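You operate a simulated robot arm through the tools that you are given. There is no shell and no other tool. Be economical: measure what you need, move in short steps, check, and stop when the job is done.

Carry out the task below with a simulated robot arm. There is one attempt and no reset: what you move stays moved.

TASK
Put the pulley bush marked "Size 40" from the top of the welding table in the grey drip tray and the pulley bush marked "Size 60" on the numbered plate there.

It is judged by the outcome, as a careful person would: the job done as asked, and still so three seconds after it is handed in. It fails if anything else is knocked over, pushed out of place, dropped, spilled or broken.

THE ROBOT
A 6-joint arm with a two-finger parallel gripper, fixed in place. Base frame: the origin is at the foot of the arm, x ahead of it, y to its left, z up; the work surface is at about z = 0. Lengths are in m, angles in degrees, forces in N, time in s.
With the tool pointing down near the work surface it reaches from about 0.14 to 0.58 m from the base axis. Its first joint turns from -66.0 to 66.0 degrees. Payload 2.1 kg.
Tool frame: the origin (TCP) lies between the finger pads and is the grasp point; the fingertips stand 0.03 m ahead of it; z points along the fingers, y is the line along which they close. The gripper opens to 0.094 m. The fingers are 0.028 m wide and 0.01 m thick; the gripper's body (0.05 by 0.096 m) begins 0.055 m behind the TCP.
Orientation is that of the tool frame in the base frame, as [roll, pitch, yaw] about the fixed x, y, z axes, in that order (R = Rz(yaw) Ry(pitch) Rx(roll)). With the fingers straight down and closing along the base's y, the tool's x points along the base's -x, its y along +y and its z along -z.

THE INTERFACE
- The arm moves only by the tool play_rows. Its argument "series" is a list of rows, each a list of 2 entries, a list of its own where there are three numbers: the shift along the tool's x, y, z in units of 250 mm (1.0 is 250 mm), then the turn, a rotation vector about the tool's x, y, z in units of 180 degrees (1.0 is 180 degrees). In form: [[[dx, dy, dz], [ax, ay, az]], ...]. A call has 1 to 10 rows; each row is the pose to reach, as a shift and turn from the pose commanded when the call began, along the tool's axes at that moment. "claw" is the opening, from 0 (shut) to 1 (fully open), set as the call begins (left out, the last holds). A call with a number of a shift or a turn outside -1 to 1 is refused whole. A row lasts 0.2 s, in which the tool goes at most 0.05 m and 8.6 degrees; a call with a longer step from one row to the next is refused whole, and so is a gripper value outside its range. A pose out of reach is approached as far as the arm can. The call stops where the force on the tool passes 40 N (or 10 N more than at its start, if that is more) or the arm is blocked; 0.2 s more then pass. The fingers move at their own pace (about 0.072 m/s each) and stop on an object; they squeeze with about 38 N. The grip force told is the motor's: it shows also when the fingers shut on nothing. Time passes only in rows, and 0.2 s behind the last, so rows that repeat a pose let the fingers close. It gives the time, the measured TCP pose, the force on the tool (base axes), the opening and the grip force at its end, in the units of the frame above (readings bear some noise), and new pictures: "show" is both (left out), scene, wrist or none.
- Cameras (640 x 400 px; columns grow to the right, rows downward): "scene" is fixed at [0.0581, -0.3804, 0.4686]; the picture's right is [0.72, -0.69, 0.00], its down [-0.48, -0.51, -0.71] and it looks along [0.49, 0.52, -0.70] (base axes); focal length 214 px, centre (320, 200). "wrist" rides on the gripper at [-0.037, 0, -0.058] in the tool frame; the picture's right is [0.00, -1.00, 0.00], its down [0.97, 0.00, -0.24] and it looks along [0.24, 0.00, 0.97] (tool axes); focal length 218 px, centre (320, 200).
- probe_pixels(camera, pixels): there is no depth. For up to 12 entries [column, row, z] of the newest picture of that camera ("zoom" is the newest enlarged one), the place [x, y] in the base frame at which the ray of that pixel passes the height z, good to about 0.003 m. No time passes.
- close_up(camera, box): a new picture of the part [left, top, right, bottom] of that camera's present view, enlarged. No time passes.
- job_done(): hands the job in; it is judged then, once.

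Work in short steps. Measure before you move; look again where a grasp or a placing could have gone wrong, and mend it. You have 60 turns and 120 pictures in all, the two below and enlarged ones among them. Open the gripper and draw the arm clear of the work before you hand the job in, unless the task says otherwise; then end with one line.

The tools are called by a JSON object that holds its "op" and its "data". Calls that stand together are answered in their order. play_rows: Moves the arm, as the interface text tells. Its arguments: {"type":"object","properties":{"series":{"type":"array"},"claw":{"type":"number"},"show":{"type":"string","enum":["both","scene","wrist","none"]}},"required":["series"]} The other tools are called the same way: probe_pixels (camera, pixels) gives the place at which the rays of pixels pass given heights; close_up (camera, box) takes an enlarged picture of a part of a camera's view; job_done () hands the job in.

At the start:

```text
clock: 0.0
ee_pos: [0.3545, -0.0609, 0.2556]
ee_rot: [180.0, 0.2, 180.0]
wrist_force: [0.4, 0.0, 0.7]
grip_width: 0.0942
grip_force: 0.1
```

scene: 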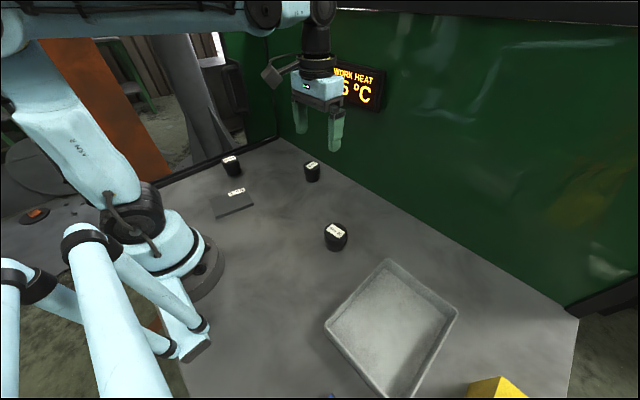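
wrist: 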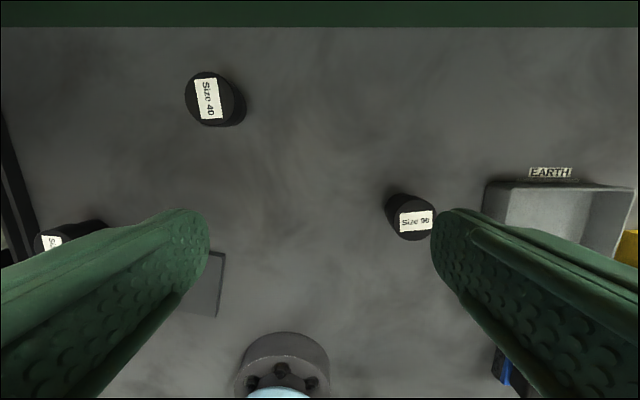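

The wrist picture shows "Size 40" at (209,98), a "Size 90"-like bush at (410,217) and a third at (55,243). I enlarge them to read the markings, the display and the plate.

{"op": "close_up", "data": {"camera": "scene", "box": [200, 140, 360, 260]}}

{"op": "close_up", "data": {"camera": "scene", "box": [300, 50, 400, 120]}}

{"op": "close_up", "data": {"camera": "wrist", "box": [340, 150, 640, 340]}}

{"op": "close_up", "data": {"camera": "scene", "box": [300, 250, 580, 400]}}

```text
3.33 times, centred on (280, 200) of scene
```

zoom: 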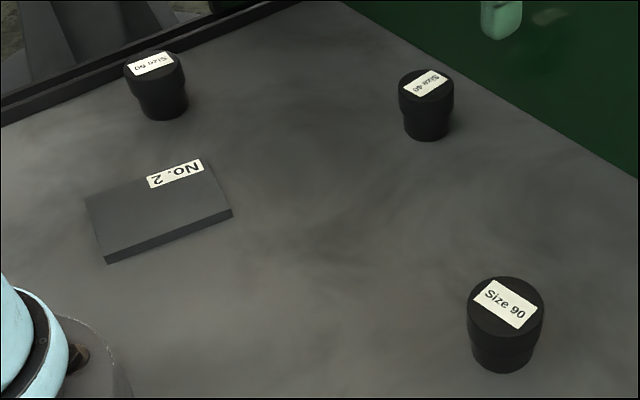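

```text
5.71 times, centred on (350, 85) of scene
```

zoom: 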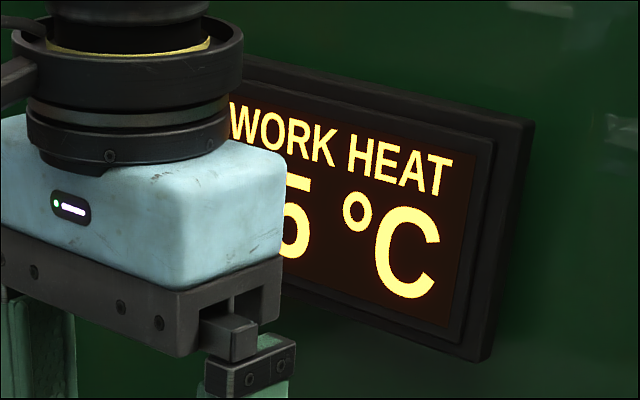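

```text
2.11 times, centred on (490, 245) of wrist
```

zoom: 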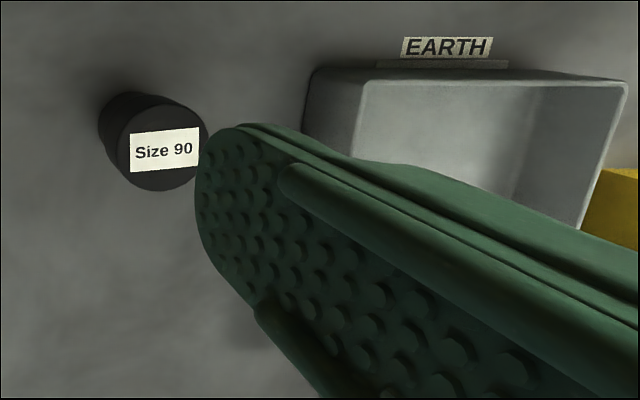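

```text
2.29 times, centred on (440, 325) of scene
```

zoom: 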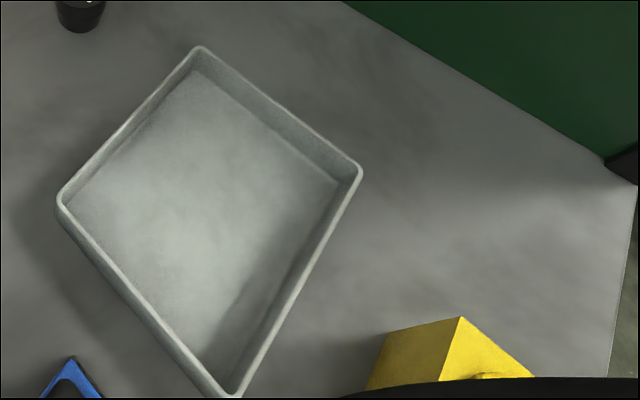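

Size 40 is at the back, Size 60 at the left, Size 90 is a bystander; the plate reads "No. 2". I now probe bushes, plate and tray at candidate heights.

{"op": "probe_pixels", "data": {"camera": "scene", "pixels": [[312, 165.5, 0.04], [312, 165.5, 0.05], [312, 178.5, 0], [230.2, 160, 0.04], [230.2, 160, 0.05], [233, 172, 0], [209.5, 199.5, 0.012], [250, 204.5, 0.012], [216, 216, 0.012], [242, 188, 0.012], [335, 232, 0.04], [335, 246, 0]]}}

{"op": "probe_pixels", "data": {"camera": "wrist", "pixels": [[207, 99, 0.04], [207, 99, 0.05], [52, 243, 0.04], [52, 243, 0.05], [412, 219, 0.04], [412, 219, 0.05], [550, 173, 0.0], [550, 173, 0.04], [512, 185, 0.04], [635, 188, 0.04], [226, 252, 0.012], [217, 316, 0.012]]}}

{"op": "probe_pixels", "data": {"camera": "scene", "pixels": [[387, 260, 0.04], [458, 309, 0.04], [326, 325, 0.04], [400, 399, 0.04], [383, 281, 0.003], [445, 332, 0.003], [332, 328, 0.003], [500, 380, 0.05]]}}

```text
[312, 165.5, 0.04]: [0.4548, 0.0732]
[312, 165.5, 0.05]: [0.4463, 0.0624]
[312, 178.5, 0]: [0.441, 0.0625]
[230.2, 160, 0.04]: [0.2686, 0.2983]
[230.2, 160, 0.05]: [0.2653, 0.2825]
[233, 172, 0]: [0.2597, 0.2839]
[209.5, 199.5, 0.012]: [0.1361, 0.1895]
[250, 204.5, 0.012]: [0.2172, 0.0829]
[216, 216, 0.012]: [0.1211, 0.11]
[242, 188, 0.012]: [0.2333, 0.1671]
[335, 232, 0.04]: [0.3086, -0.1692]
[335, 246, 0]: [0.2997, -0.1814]
```

```text
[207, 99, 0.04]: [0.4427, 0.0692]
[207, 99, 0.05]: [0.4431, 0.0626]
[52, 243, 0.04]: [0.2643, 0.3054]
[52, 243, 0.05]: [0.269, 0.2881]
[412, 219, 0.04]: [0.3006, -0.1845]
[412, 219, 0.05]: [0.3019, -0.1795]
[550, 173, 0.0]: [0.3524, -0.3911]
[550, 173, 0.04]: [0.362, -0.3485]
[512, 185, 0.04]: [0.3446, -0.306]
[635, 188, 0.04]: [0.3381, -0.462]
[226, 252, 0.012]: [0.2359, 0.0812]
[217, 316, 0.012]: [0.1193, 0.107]
```

```text
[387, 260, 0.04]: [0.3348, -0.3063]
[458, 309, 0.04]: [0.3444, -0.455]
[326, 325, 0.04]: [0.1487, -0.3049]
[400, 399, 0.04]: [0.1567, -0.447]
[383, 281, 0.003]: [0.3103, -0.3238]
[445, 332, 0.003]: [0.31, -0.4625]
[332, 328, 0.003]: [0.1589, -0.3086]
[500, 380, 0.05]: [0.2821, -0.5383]
```

Bush tops are about z 0.05: Size 40 at (0.445, 0.0625), Size 60 at (0.264, 0.284). The tray spans x 0.15–0.34, y −0.30 to −0.455, and the plate centre is about (0.177, 0.137). I move above Size 40.

{"op": "play_rows", "data": {"series": [[[-0.072, 0.099, 0.108], [0, 0, 0]], [[-0.145, 0.198, 0.217], [0, 0, 0]], [[-0.217, 0.296, 0.325], [0, 0, 0]], [[-0.29, 0.395, 0.434], [0, 0, 0]], [[-0.362, 0.494, 0.542], [0, 0, 0]], [[-0.362, 0.494, 0.542], [0, 0, 0]]], "claw": 1}}

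```text
clock: 1.4
ee_pos: [0.4412, 0.0622, 0.1209]
ee_rot: [179.9, 0.1, -180.0]
wrist_force: [-0.4, 0.6, 0.6]
grip_width: 0.0939
grip_force: 0.0
```

scene: 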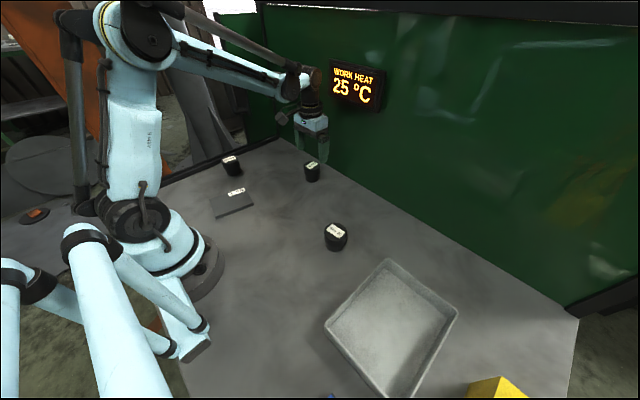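
wrist: 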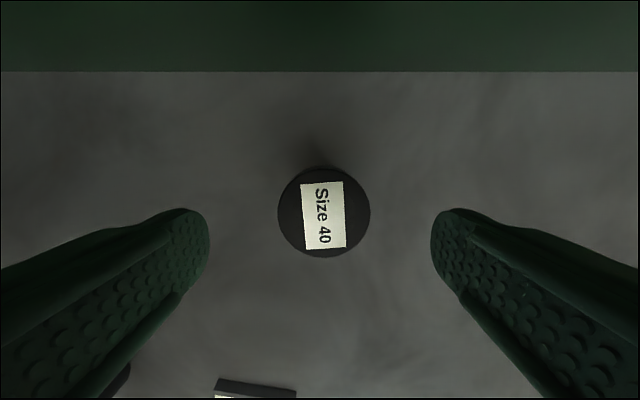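

The bush is centred at (324,213) and the display reads 25 °C, so it's cold. I check its exact position and how near the wall is.

{"op": "probe_pixels", "data": {"camera": "wrist", "pixels": [[324, 213, 0.05], [324, 167, 0.05], [324, 258, 0.05], [278, 213, 0.05], [370, 213, 0.05], [324, 70, 0]]}}

```text
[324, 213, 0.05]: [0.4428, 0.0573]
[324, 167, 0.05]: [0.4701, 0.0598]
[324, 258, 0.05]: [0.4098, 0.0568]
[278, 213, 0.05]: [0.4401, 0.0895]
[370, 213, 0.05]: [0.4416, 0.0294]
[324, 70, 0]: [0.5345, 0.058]
```

Centre is about (0.441, 0.059), diameter ~0.06, wall clear at x 0.53. I descend to z≈0.036.

{"op": "play_rows", "data": {"series": [[[0, -0.008, 0.12], [0, 0, 0]], [[0, -0.01, 0.24], [0, 0, 0]], [[0, -0.01, 0.34], [0, 0, 0]], [[0, -0.01, 0.34], [0, 0, 0]]]}}

```text
clock: 2.4
ee_pos: [0.4446, 0.0602, 0.0353]
ee_rot: [180.0, 0.0, -180.0]
wrist_force: [0.7, -0.8, -0.1]
grip_width: 0.0943
grip_force: 0.1
```

scene: 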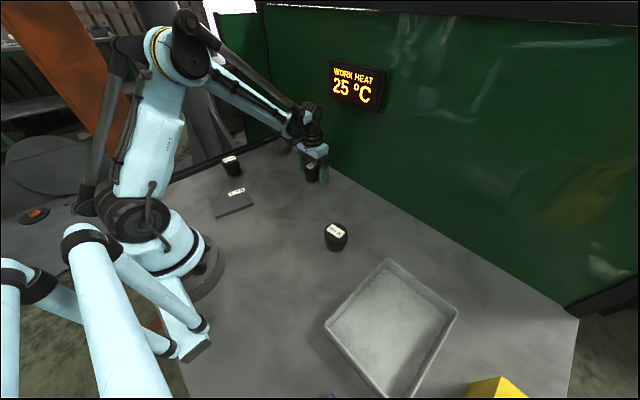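
wrist: 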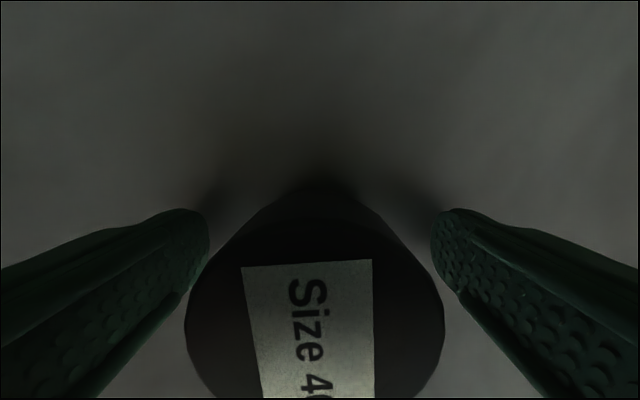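

The fingers straddle the bush symmetrically; I close.

{"op": "play_rows", "data": {"series": [[[0, 0, 0], [0, 0, 0]], [[0, 0, 0], [0, 0, 0]], [[0, 0, 0], [0, 0, 0]], [[0, 0, 0], [0, 0, 0]]], "claw": 0, "show": "wrist"}}

```text
clock: 3.4
ee_pos: [0.4426, 0.059, 0.0361]
ee_rot: [179.9, 0.1, -180.0]
wrist_force: [-1.1, 0.8, 0.2]
grip_width: 0.0572
grip_force: 38.3
```

wrist: 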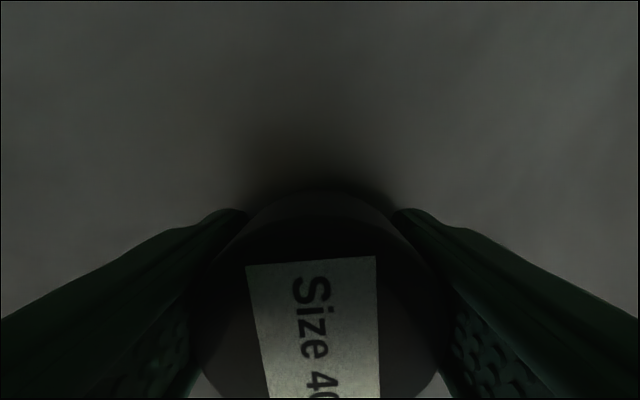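

Gripped (opening 0.057, 38 N). I lift by 0.13 m and check.

{"op": "play_rows", "data": {"series": [[[0, 0, -0.1], [0, 0, 0]], [[0, 0, -0.25], [0, 0, 0]], [[0, 0, -0.4], [0, 0, 0]], [[0, 0, -0.54], [0, 0, 0]], [[0, 0, -0.54], [0, 0, 0]]]}}

```text
clock: 4.6
ee_pos: [0.4399, 0.0609, 0.1692]
ee_rot: [-180.0, 0.1, -179.9]
wrist_force: [0.7, 0.1, -5.5]
grip_width: 0.0554
grip_force: 38.1
```

scene: 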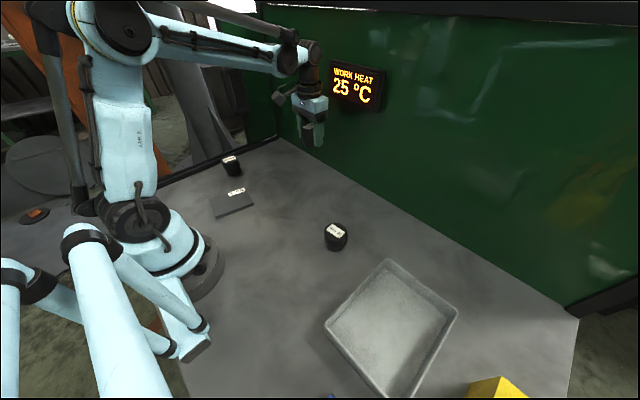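
wrist: 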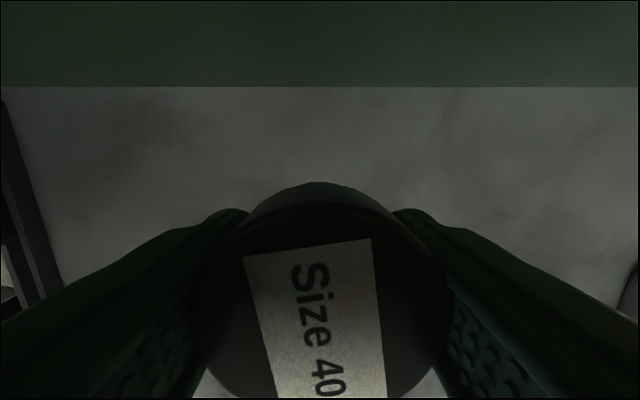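

Held securely (~5 N load). I carry it toward the tray in two halves at this height.

{"op": "play_rows", "data": {"series": [[[0.04, -0.09, 0], [0, 0, 0]], [[0.11, -0.25, 0], [0, 0, 0]], [[0.18, -0.41, 0], [0, 0, 0]], [[0.25, -0.57, 0], [0, 0, 0]], [[0.32, -0.73, 0], [0, 0, 0]], [[0.38, -0.87, 0], [0, 0, 0]], [[0.38, -0.87, 0], [0, 0, 0]]], "show": "none"}}

{"op": "play_rows", "data": {"series": [[[0.04, -0.09, 0], [0, 0, 0]], [[0.11, -0.25, 0], [0, 0, 0]], [[0.18, -0.41, 0], [0, 0, 0]], [[0.25, -0.57, 0], [0, 0, 0]], [[0.32, -0.73, 0], [0, 0, 0]], [[0.38, -0.87, 0], [0, 0, 0]], [[0.38, -0.87, 0], [0, 0, 0]]]}}

```text
clock: 6.2
ee_pos: [0.35, -0.1583, 0.1714]
ee_rot: [-180.0, 0.1, -180.0]
wrist_force: [-0.2, -0.6, -7.7]
grip_width: 0.0553
grip_force: 37.9
```

```text
clock: 7.8
ee_pos: [0.2554, -0.3737, 0.1696]
ee_rot: [-180.0, 0.1, -179.9]
wrist_force: [0.0, 0.6, -6.6]
grip_width: 0.0551
grip_force: 37.6
```

scene: 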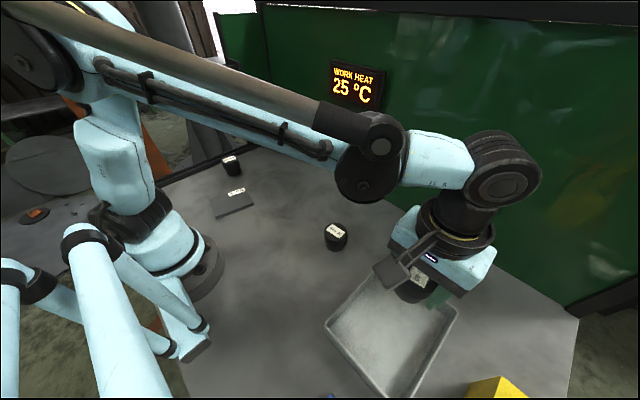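
wrist: 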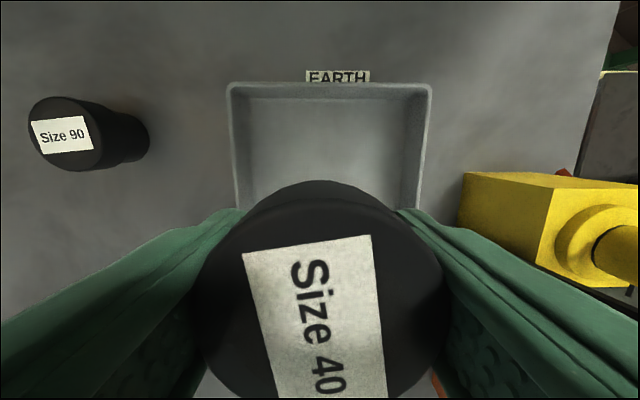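

The tray lies under the bush; I measure its walls and the yellow block from here.

{"op": "probe_pixels", "data": {"camera": "wrist", "pixels": [[231, 86, 0.04], [430, 88, 0.04], [236, 190, 0.04], [424, 190, 0.04], [247, 98, 0.003], [414, 98, 0.003], [462, 190, 0.06], [462, 226, 0]]}}

```text
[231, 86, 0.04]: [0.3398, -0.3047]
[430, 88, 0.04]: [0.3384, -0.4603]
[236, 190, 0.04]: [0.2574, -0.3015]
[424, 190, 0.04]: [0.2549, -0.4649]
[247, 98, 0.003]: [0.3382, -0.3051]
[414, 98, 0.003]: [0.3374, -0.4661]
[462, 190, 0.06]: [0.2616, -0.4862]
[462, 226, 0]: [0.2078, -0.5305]
```

Tray centre is y≈−0.383, with room to open. I shift 8 mm and lower to TCP z≈0.06.

{"op": "play_rows", "data": {"series": [[[0, -0.032, 0], [0, 0, 0]], [[0, -0.032, 0.12], [0, 0, 0]], [[0, -0.032, 0.25], [0, 0, 0]], [[0, -0.032, 0.36], [0, 0, 0]], [[0, -0.032, 0.44], [0, 0, 0]], [[0, -0.032, 0.44], [0, 0, 0]]]}}

```text
clock: 9.2
ee_pos: [0.2522, -0.3834, 0.0602]
ee_rot: [-179.9, 0.1, 179.9]
wrist_force: [-0.4, -0.5, -7.2]
grip_width: 0.055
grip_force: 38.1
```

scene: 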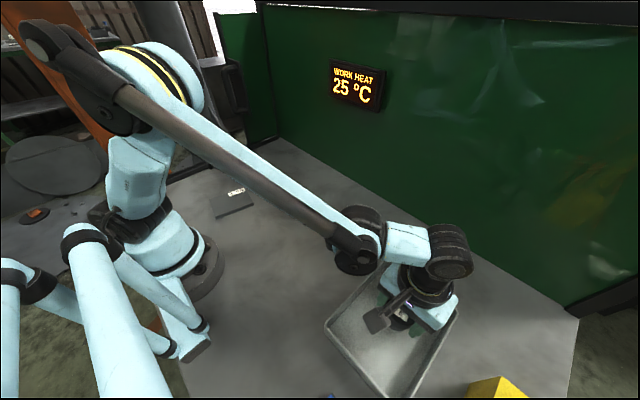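
wrist: 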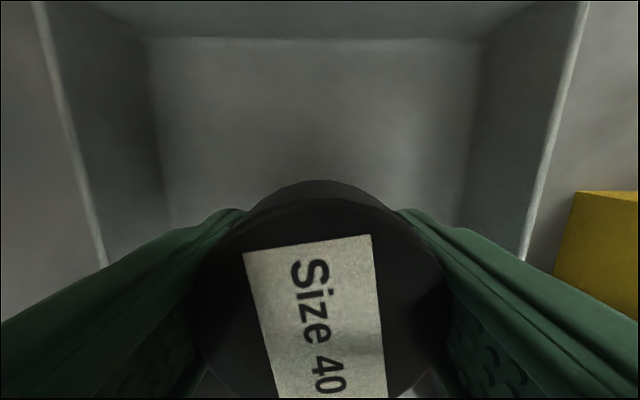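

Centred between the walls. I lower slowly in 3 mm rows until contact.

{"op": "play_rows", "data": {"series": [[[0, 0, 0.02], [0, 0, 0]], [[0, 0, 0.04], [0, 0, 0]], [[0, 0, 0.052], [0, 0, 0]], [[0, 0, 0.06], [0, 0, 0]], [[0, 0, 0.068], [0, 0, 0]], [[0, 0, 0.074], [0, 0, 0]], [[0, 0, 0.074], [0, 0, 0]]], "show": "none"}}

```text
clock: 10.8
ee_pos: [0.253, -0.3817, 0.0416]
ee_rot: [179.9, 0.1, -180.0]
wrist_force: [-0.5, 2.2, 18.9]
grip_width: 0.0552
grip_force: 38.1
```

Contact with the tray floor at z≈0.042 (force turned to +19 N). I release at once and let the fingers open.

{"op": "play_rows", "data": {"series": [[[0, 0, -0.004], [0, 0, 0]], [[0, 0, -0.004], [0, 0, 0]], [[0, 0, -0.004], [0, 0, 0]]], "claw": 0.9, "show": "wrist"}}

```text
clock: 11.6
ee_pos: [0.2549, -0.3819, 0.042]
ee_rot: [179.9, 0.1, 180.0]
wrist_force: [-0.2, 0.6, -0.6]
grip_width: 0.085
grip_force: 0.2
```

wrist: 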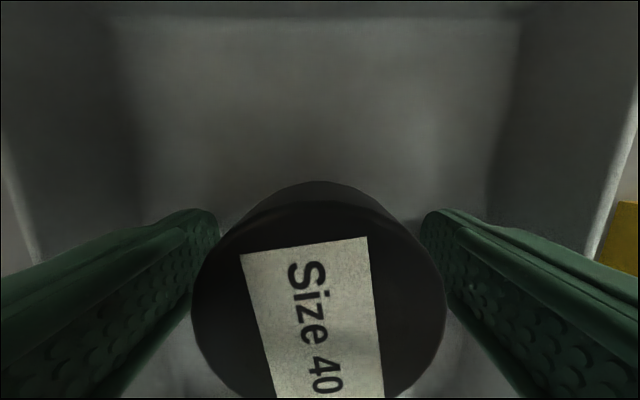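

Released and free on both sides. I rise straight up to z≈0.19.

{"op": "play_rows", "data": {"series": [[[0, 0, -0.1], [0, 0, 0]], [[0, 0, -0.25], [0, 0, 0]], [[0, 0, -0.42], [0, 0, 0]], [[0, 0, -0.6], [0, 0, 0]], [[0, 0, -0.6], [0, 0, 0]]]}}

```text
clock: 12.8
ee_pos: [0.2559, -0.3822, 0.1907]
ee_rot: [180.0, 0.1, 180.0]
wrist_force: [-1.1, -0.1, 0.1]
grip_width: 0.0847
grip_force: 0.0
```

scene: 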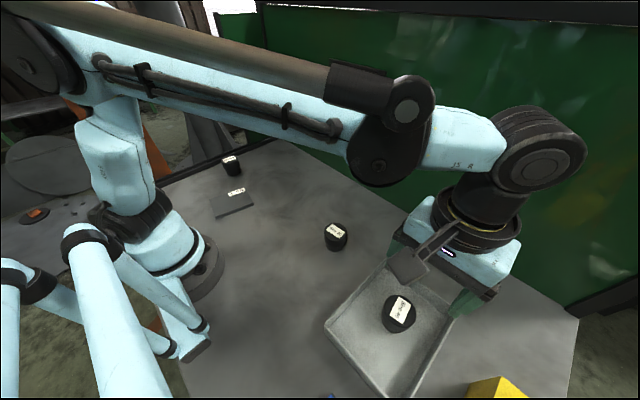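
wrist: 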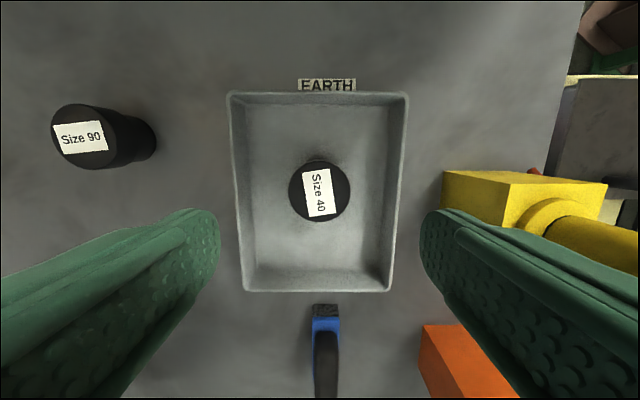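

Size 40 stands upright in the tray. I sweep left at this height toward Size 60.

{"op": "play_rows", "data": {"series": [[[0, 0.12, 0], [0, 0, 0]], [[0, 0.3, 0], [0, 0, 0]], [[0, 0.48, 0], [0, 0, 0]], [[0, 0.66, 0], [0, 0, 0]], [[0, 0.84, 0], [0, 0, 0]], [[0, 1.0, 0], [0, 0, 0]]], "claw": 1, "show": "none"}}

{"op": "play_rows", "data": {"series": [[[0, 0.12, 0], [0, 0, 0]], [[0, 0.3, 0], [0, 0, 0]], [[0, 0.48, 0], [0, 0, 0]], [[0, 0.66, 0], [0, 0, 0]], [[0, 0.84, 0], [0, 0, 0]], [[0, 1.0, 0], [0, 0, 0]]], "show": "none"}}

{"op": "play_rows", "data": {"series": [[[-0.02, 0.12, 0], [0, 0, 0]], [[-0.02, 0.3, 0], [0, 0, 0]], [[-0.02, 0.46, 0], [0, 0, 0]], [[-0.02, 0.56, 0], [0, 0, 0]], [[-0.02, 0.56, 0], [0, 0, 0]]]}}

```text
clock: 14.2
ee_pos: [0.2524, -0.1334, 0.1937]
ee_rot: [180.0, 0.1, 180.0]
wrist_force: [-0.9, 0.4, -0.1]
grip_width: 0.0939
grip_force: 0.0
```

```text
clock: 15.6
ee_pos: [0.2533, 0.1182, 0.1927]
ee_rot: [179.9, 0.1, -180.0]
wrist_force: [0.2, -0.6, 0.8]
grip_width: 0.0942
grip_force: 0.0
```

```text
clock: 16.8
ee_pos: [0.259, 0.2582, 0.1938]
ee_rot: [-180.0, 0.1, 179.9]
wrist_force: [0.0, 0.1, 0.3]
grip_width: 0.0939
grip_force: 0.1
```

scene: 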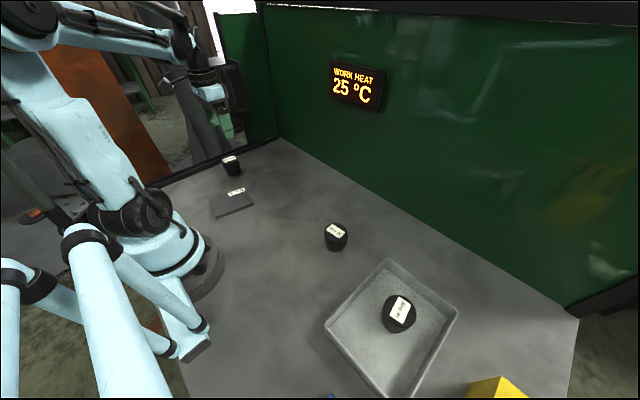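
wrist: 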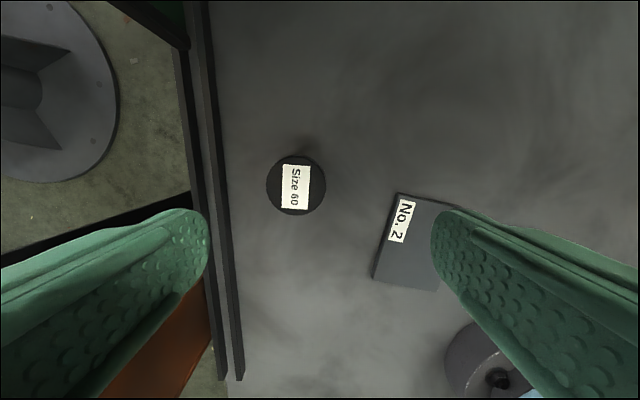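

Size 60 at (296,185) stands near a bar at columns ~210–230. I measure clearances and the plate corners.

{"op": "probe_pixels", "data": {"camera": "wrist", "pixels": [[296, 185, 0.05], [267, 185, 0.05], [325, 185, 0.05], [227, 185, 0.0], [227, 185, 0.03], [205, 185, 0.03], [399, 193, 0.012], [371, 280, 0.012], [437, 292, 0.012], [465, 208, 0.012]]}}

{"op": "close_up", "data": {"camera": "wrist", "box": [170, 80, 490, 300]}}

{"op": "close_up", "data": {"camera": "scene", "box": [180, 120, 300, 220]}}

```text
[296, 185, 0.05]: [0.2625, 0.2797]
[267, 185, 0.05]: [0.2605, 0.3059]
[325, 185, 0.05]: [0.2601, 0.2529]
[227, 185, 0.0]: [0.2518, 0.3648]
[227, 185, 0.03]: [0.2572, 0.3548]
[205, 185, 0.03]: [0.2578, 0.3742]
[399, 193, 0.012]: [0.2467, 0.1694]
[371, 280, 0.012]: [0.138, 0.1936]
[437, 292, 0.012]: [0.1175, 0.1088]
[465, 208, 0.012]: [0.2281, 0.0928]
```

```text
1.82 times, centred on (330, 190) of wrist
```

zoom: 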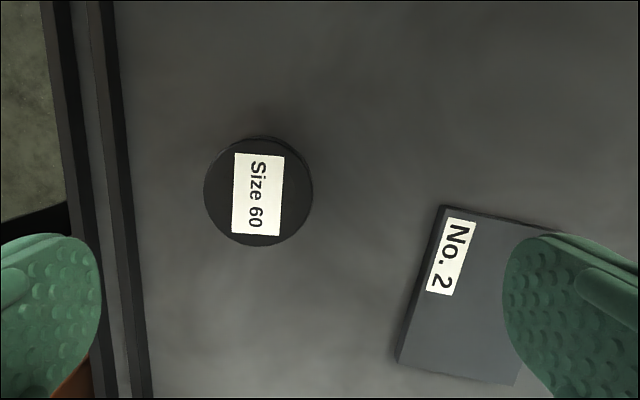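

```text
4.00 times, centred on (240, 170) of scene
```

zoom: 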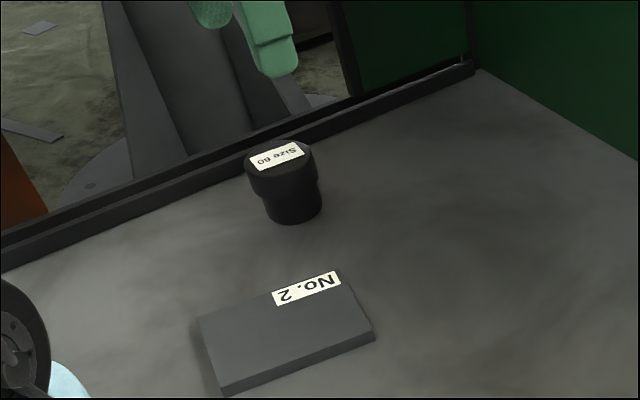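

The bar starts at y≈0.355 and the fingers' outer face will be at 0.337, so the same grasp fits. I go above (0.262, 0.281) and lower to z≈0.11.

{"op": "play_rows", "data": {"series": [[[-0.012, 0.088, 0], [0, 0, 0]], [[-0.012, 0.088, 0.12], [0, 0, 0]], [[-0.012, 0.088, 0.24], [0, 0, 0]], [[-0.012, 0.088, 0.33], [0, 0, 0]], [[-0.012, 0.088, 0.33], [0, 0, 0]]], "show": "wrist"}}

```text
clock: 18.0
ee_pos: [0.2622, 0.278, 0.1095]
ee_rot: [179.9, 0.1, -180.0]
wrist_force: [0.6, -0.1, -0.3]
grip_width: 0.0939
grip_force: 0.0
```

wrist: 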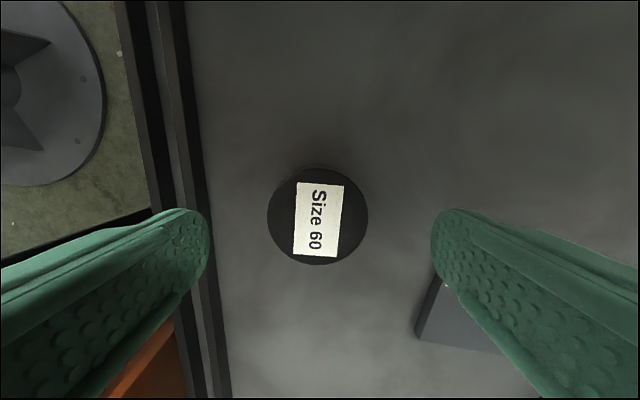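

Centred at (317,215), and both bar and plate are clear of the fingers. I descend to z≈0.036.

{"op": "play_rows", "data": {"series": [[[0, 0.002, 0.1], [0, 0, 0]], [[0, 0.002, 0.2], [0, 0, 0]], [[0, 0.002, 0.296], [0, 0, 0]], [[0, 0.002, 0.296], [0, 0, 0]]], "show": "wrist"}}

```text
clock: 19.0
ee_pos: [0.2596, 0.279, 0.0338]
ee_rot: [179.9, 0.2, 180.0]
wrist_force: [-0.5, 0.6, -0.3]
grip_width: 0.0941
grip_force: 0.0
```

wrist: 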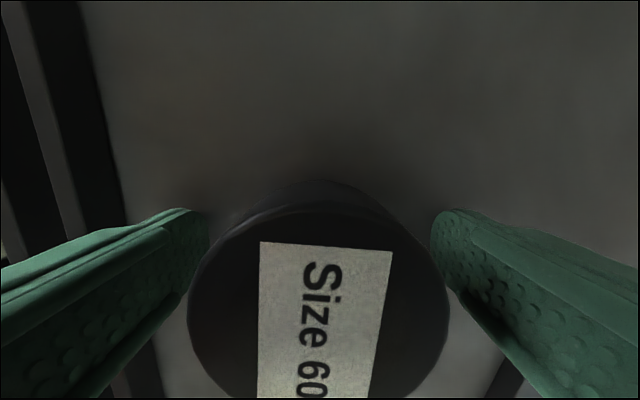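

Symmetric; I close.

{"op": "play_rows", "data": {"series": [[[0, 0, 0], [0, 0, 0]], [[0, 0, 0], [0, 0, 0]], [[0, 0, 0], [0, 0, 0]], [[0, 0, 0], [0, 0, 0]]], "claw": 0, "show": "none"}}

{"op": "play_rows", "data": {"series": [[[0, 0, -0.08], [0, 0, 0]], [[0, 0, -0.2], [0, 0, 0]], [[0, 0, -0.34], [0, 0, 0]], [[0, 0, -0.44], [0, 0, 0]], [[0, 0, -0.44], [0, 0, 0]]]}}

```text
clock: 20.0
ee_pos: [0.2609, 0.2784, 0.036]
ee_rot: [-180.0, 0.2, 179.9]
wrist_force: [-0.4, 0.7, -0.4]
grip_width: 0.0557
grip_force: 37.8
```

```text
clock: 21.2
ee_pos: [0.2623, 0.2783, 0.144]
ee_rot: [180.0, 0.2, -180.0]
wrist_force: [-0.1, -0.3, -5.7]
grip_width: 0.0557
grip_force: 37.3
```

scene: 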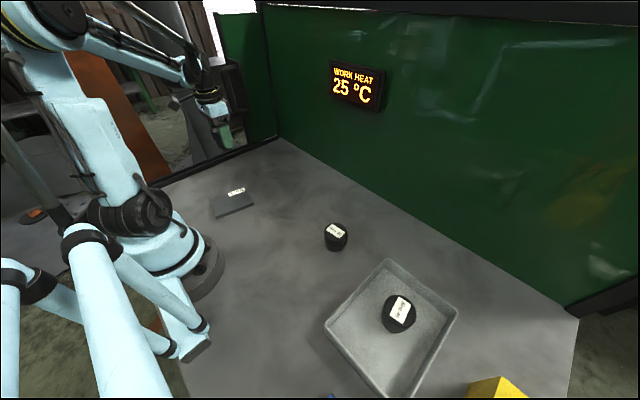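
wrist: 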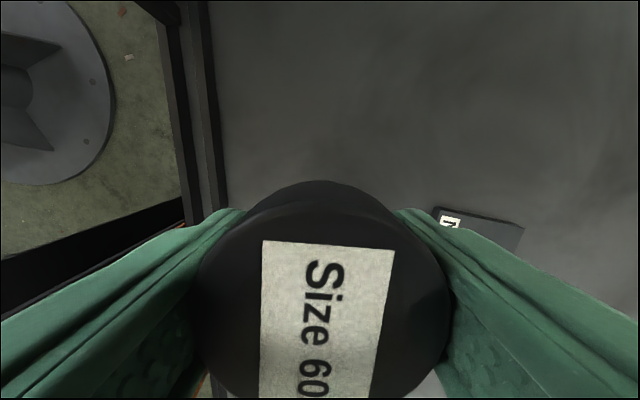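

Held. Plate centre averages (0.180, 0.139); I move over (0.182, 0.139) at this height.

{"op": "play_rows", "data": {"series": [[[0.05, -0.09, 0], [0, 0, 0]], [[0.14, -0.25, 0], [0, 0, 0]], [[0.23, -0.41, 0], [0, 0, 0]], [[0.316, -0.557, 0], [0, 0, 0]], [[0.316, -0.557, 0], [0, 0, 0]]]}}

```text
clock: 22.4
ee_pos: [0.1798, 0.1403, 0.1463]
ee_rot: [-180.0, 0.1, 180.0]
wrist_force: [-0.5, -0.3, -5.8]
grip_width: 0.0556
grip_force: 38.1
```

scene: 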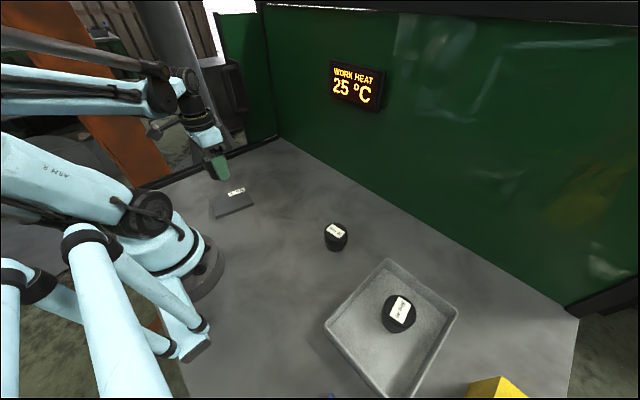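
wrist: 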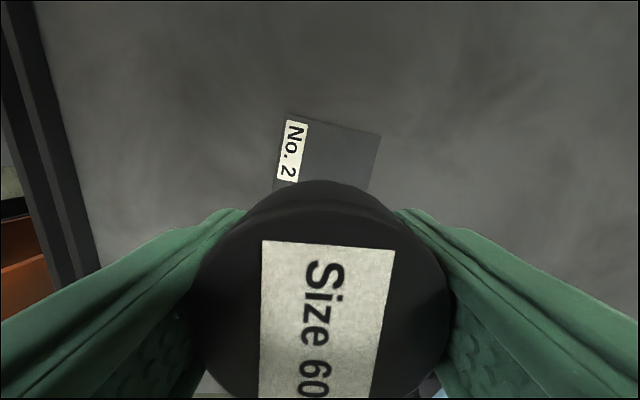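

I verify the plate's far corners from here before lowering.

{"op": "probe_pixels", "data": {"camera": "wrist", "pixels": [[287, 114, 0.012], [381, 135, 0.012]]}}

{"op": "play_rows", "data": {"series": [[[0, 0, 0.1], [0, 0, 0]], [[0, 0, 0.2], [0, 0, 0]], [[0, 0, 0.26], [0, 0, 0]], [[0, 0, 0.26], [0, 0, 0]]]}}

```text
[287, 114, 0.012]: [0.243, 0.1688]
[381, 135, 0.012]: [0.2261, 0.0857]
```

```text
clock: 23.4
ee_pos: [0.1829, 0.1403, 0.0801]
ee_rot: [179.9, 0.1, 180.0]
wrist_force: [-0.3, -0.8, -5.7]
grip_width: 0.0555
grip_force: 38.1
```

scene: 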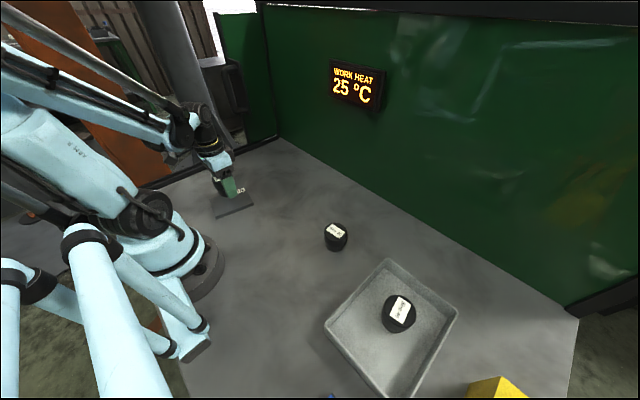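
wrist: 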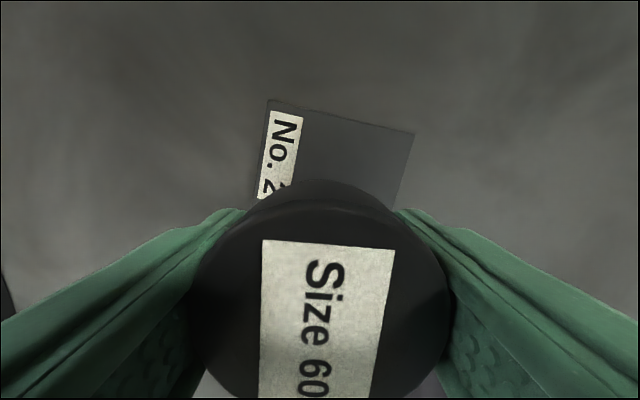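

Plate location confirmed; the bush is over its centre. I lower slowly to contact, expected near z≈0.048.

{"op": "play_rows", "data": {"series": [[[0, 0, 0.04], [0, 0, 0]], [[0, 0, 0.08], [0, 0, 0]], [[0, 0, 0.1], [0, 0, 0]], [[0, 0, 0.11], [0, 0, 0]], [[0, 0, 0.118], [0, 0, 0]], [[0, 0, 0.124], [0, 0, 0]], [[0, 0, 0.13], [0, 0, 0]], [[0, 0, 0.13], [0, 0, 0]]]}}

```text
clock: 25.2
ee_pos: [0.1826, 0.1405, 0.0469]
ee_rot: [180.0, 0.1, -180.0]
wrist_force: [-0.3, 0.1, -7.0]
grip_width: 0.0554
grip_force: 38.1
```

scene: 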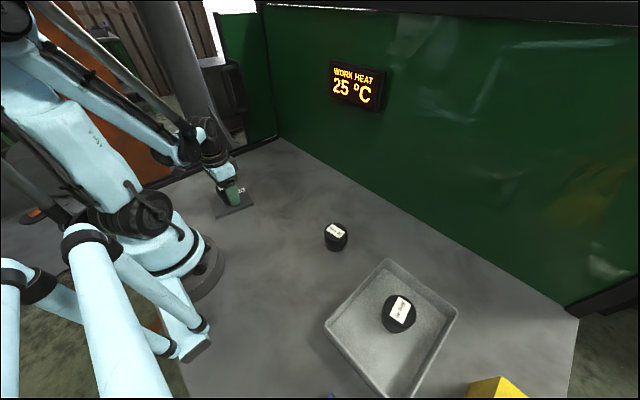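
wrist: 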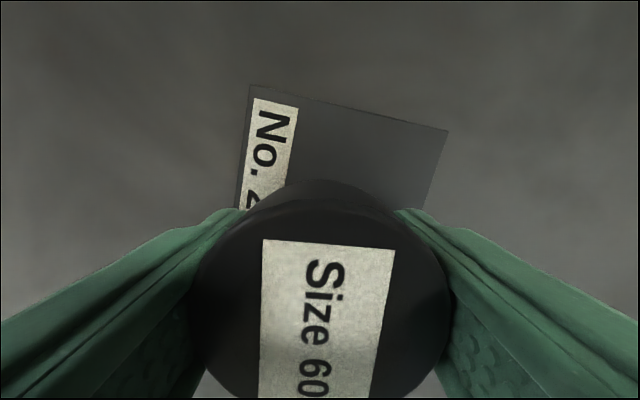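

No contact yet (still −7 N); I lower on in 1 mm rows.

{"op": "play_rows", "data": {"series": [[[0, 0, 0.004], [0, 0, 0]], [[0, 0, 0.008], [0, 0, 0]], [[0, 0, 0.012], [0, 0, 0]], [[0, 0, 0.012], [0, 0, 0]]], "show": "none"}}

```text
clock: 26.2
ee_pos: [0.1827, 0.1403, 0.0444]
ee_rot: [179.9, 0.1, -180.0]
wrist_force: [-2.6, -0.1, 30.7]
grip_width: 0.056
grip_force: 38.1
```

Contact (+31 N at z≈0.044). I ease up 1 mm and open.

{"op": "play_rows", "data": {"series": [[[0, 0, -0.004], [0, 0, 0]]], "show": "none"}}

{"op": "play_rows", "data": {"series": [[[0, 0, 0], [0, 0, 0]], [[0, 0, 0], [0, 0, 0]], [[0, 0, 0], [0, 0, 0]]], "claw": 0.95, "show": "wrist"}}

```text
clock: 26.6
ee_pos: [0.1823, 0.1392, 0.0458]
ee_rot: [-180.0, 0.2, -180.0]
wrist_force: [-0.1, 0.9, -6.7]
grip_width: 0.0556
grip_force: 37.9
```

```text
clock: 27.4
ee_pos: [0.1829, 0.14, 0.0471]
ee_rot: [-180.0, 0.1, 180.0]
wrist_force: [-0.8, 0.1, -0.4]
grip_width: 0.0893
grip_force: 0.1
```

wrist: 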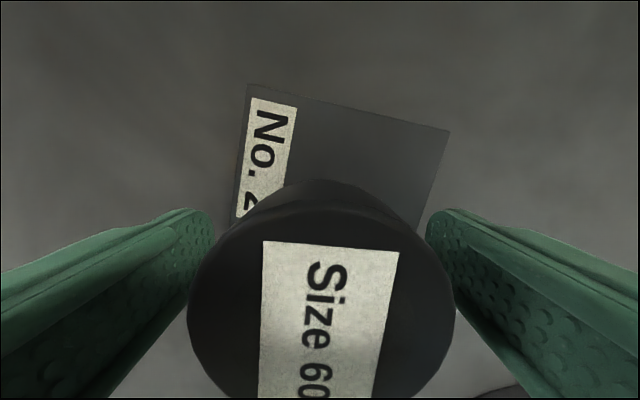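

Released, upright. I rise straight up and look.

{"op": "play_rows", "data": {"series": [[[0, 0, -0.1], [0, 0, 0]], [[0, 0, -0.25], [0, 0, 0]], [[0, 0, -0.42], [0, 0, 0]], [[0, 0, -0.6], [0, 0, 0]], [[-0.15, 0, -0.65], [0, 0, 0]], [[-0.3, 0, -0.65], [0, 0, 0]], [[-0.3, 0, -0.65], [0, 0, 0]]]}}

{"op": "close_up", "data": {"camera": "scene", "box": [190, 150, 290, 230]}}

```text
clock: 29.0
ee_pos: [0.258, 0.1415, 0.2089]
ee_rot: [-180.0, 0.1, -179.9]
wrist_force: [0.3, 0.0, 0.4]
grip_width: 0.0893
grip_force: 0.0
```

scene: 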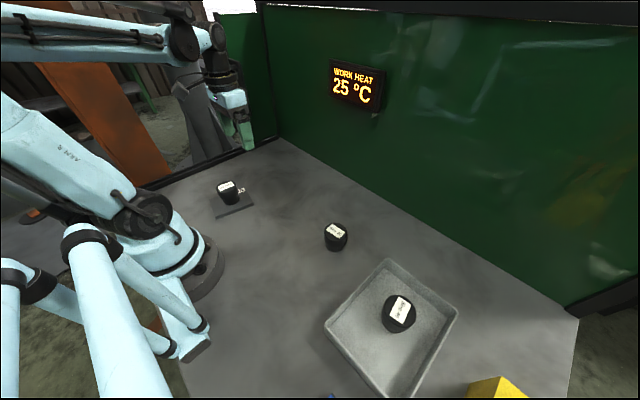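
wrist: 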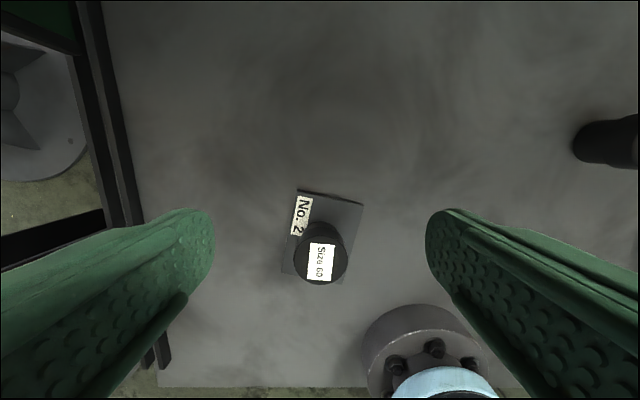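

```text
5.00 times, centred on (240, 190) of scene
```

zoom: 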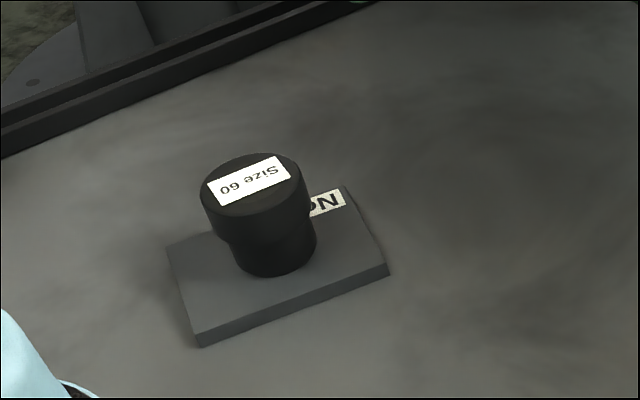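

Size 60 stands upright within the plate, Size 40 is in the tray, Size 90 has not moved, and the arm is clear with the gripper open. I hand it in.

{"op": "job_done", "data": {}}

```text
The job is handed in.
```

The "Size 40" bush is in the grey drip tray and the "Size 60" bush is on the plate marked "No. 2"; nothing else was disturbed.
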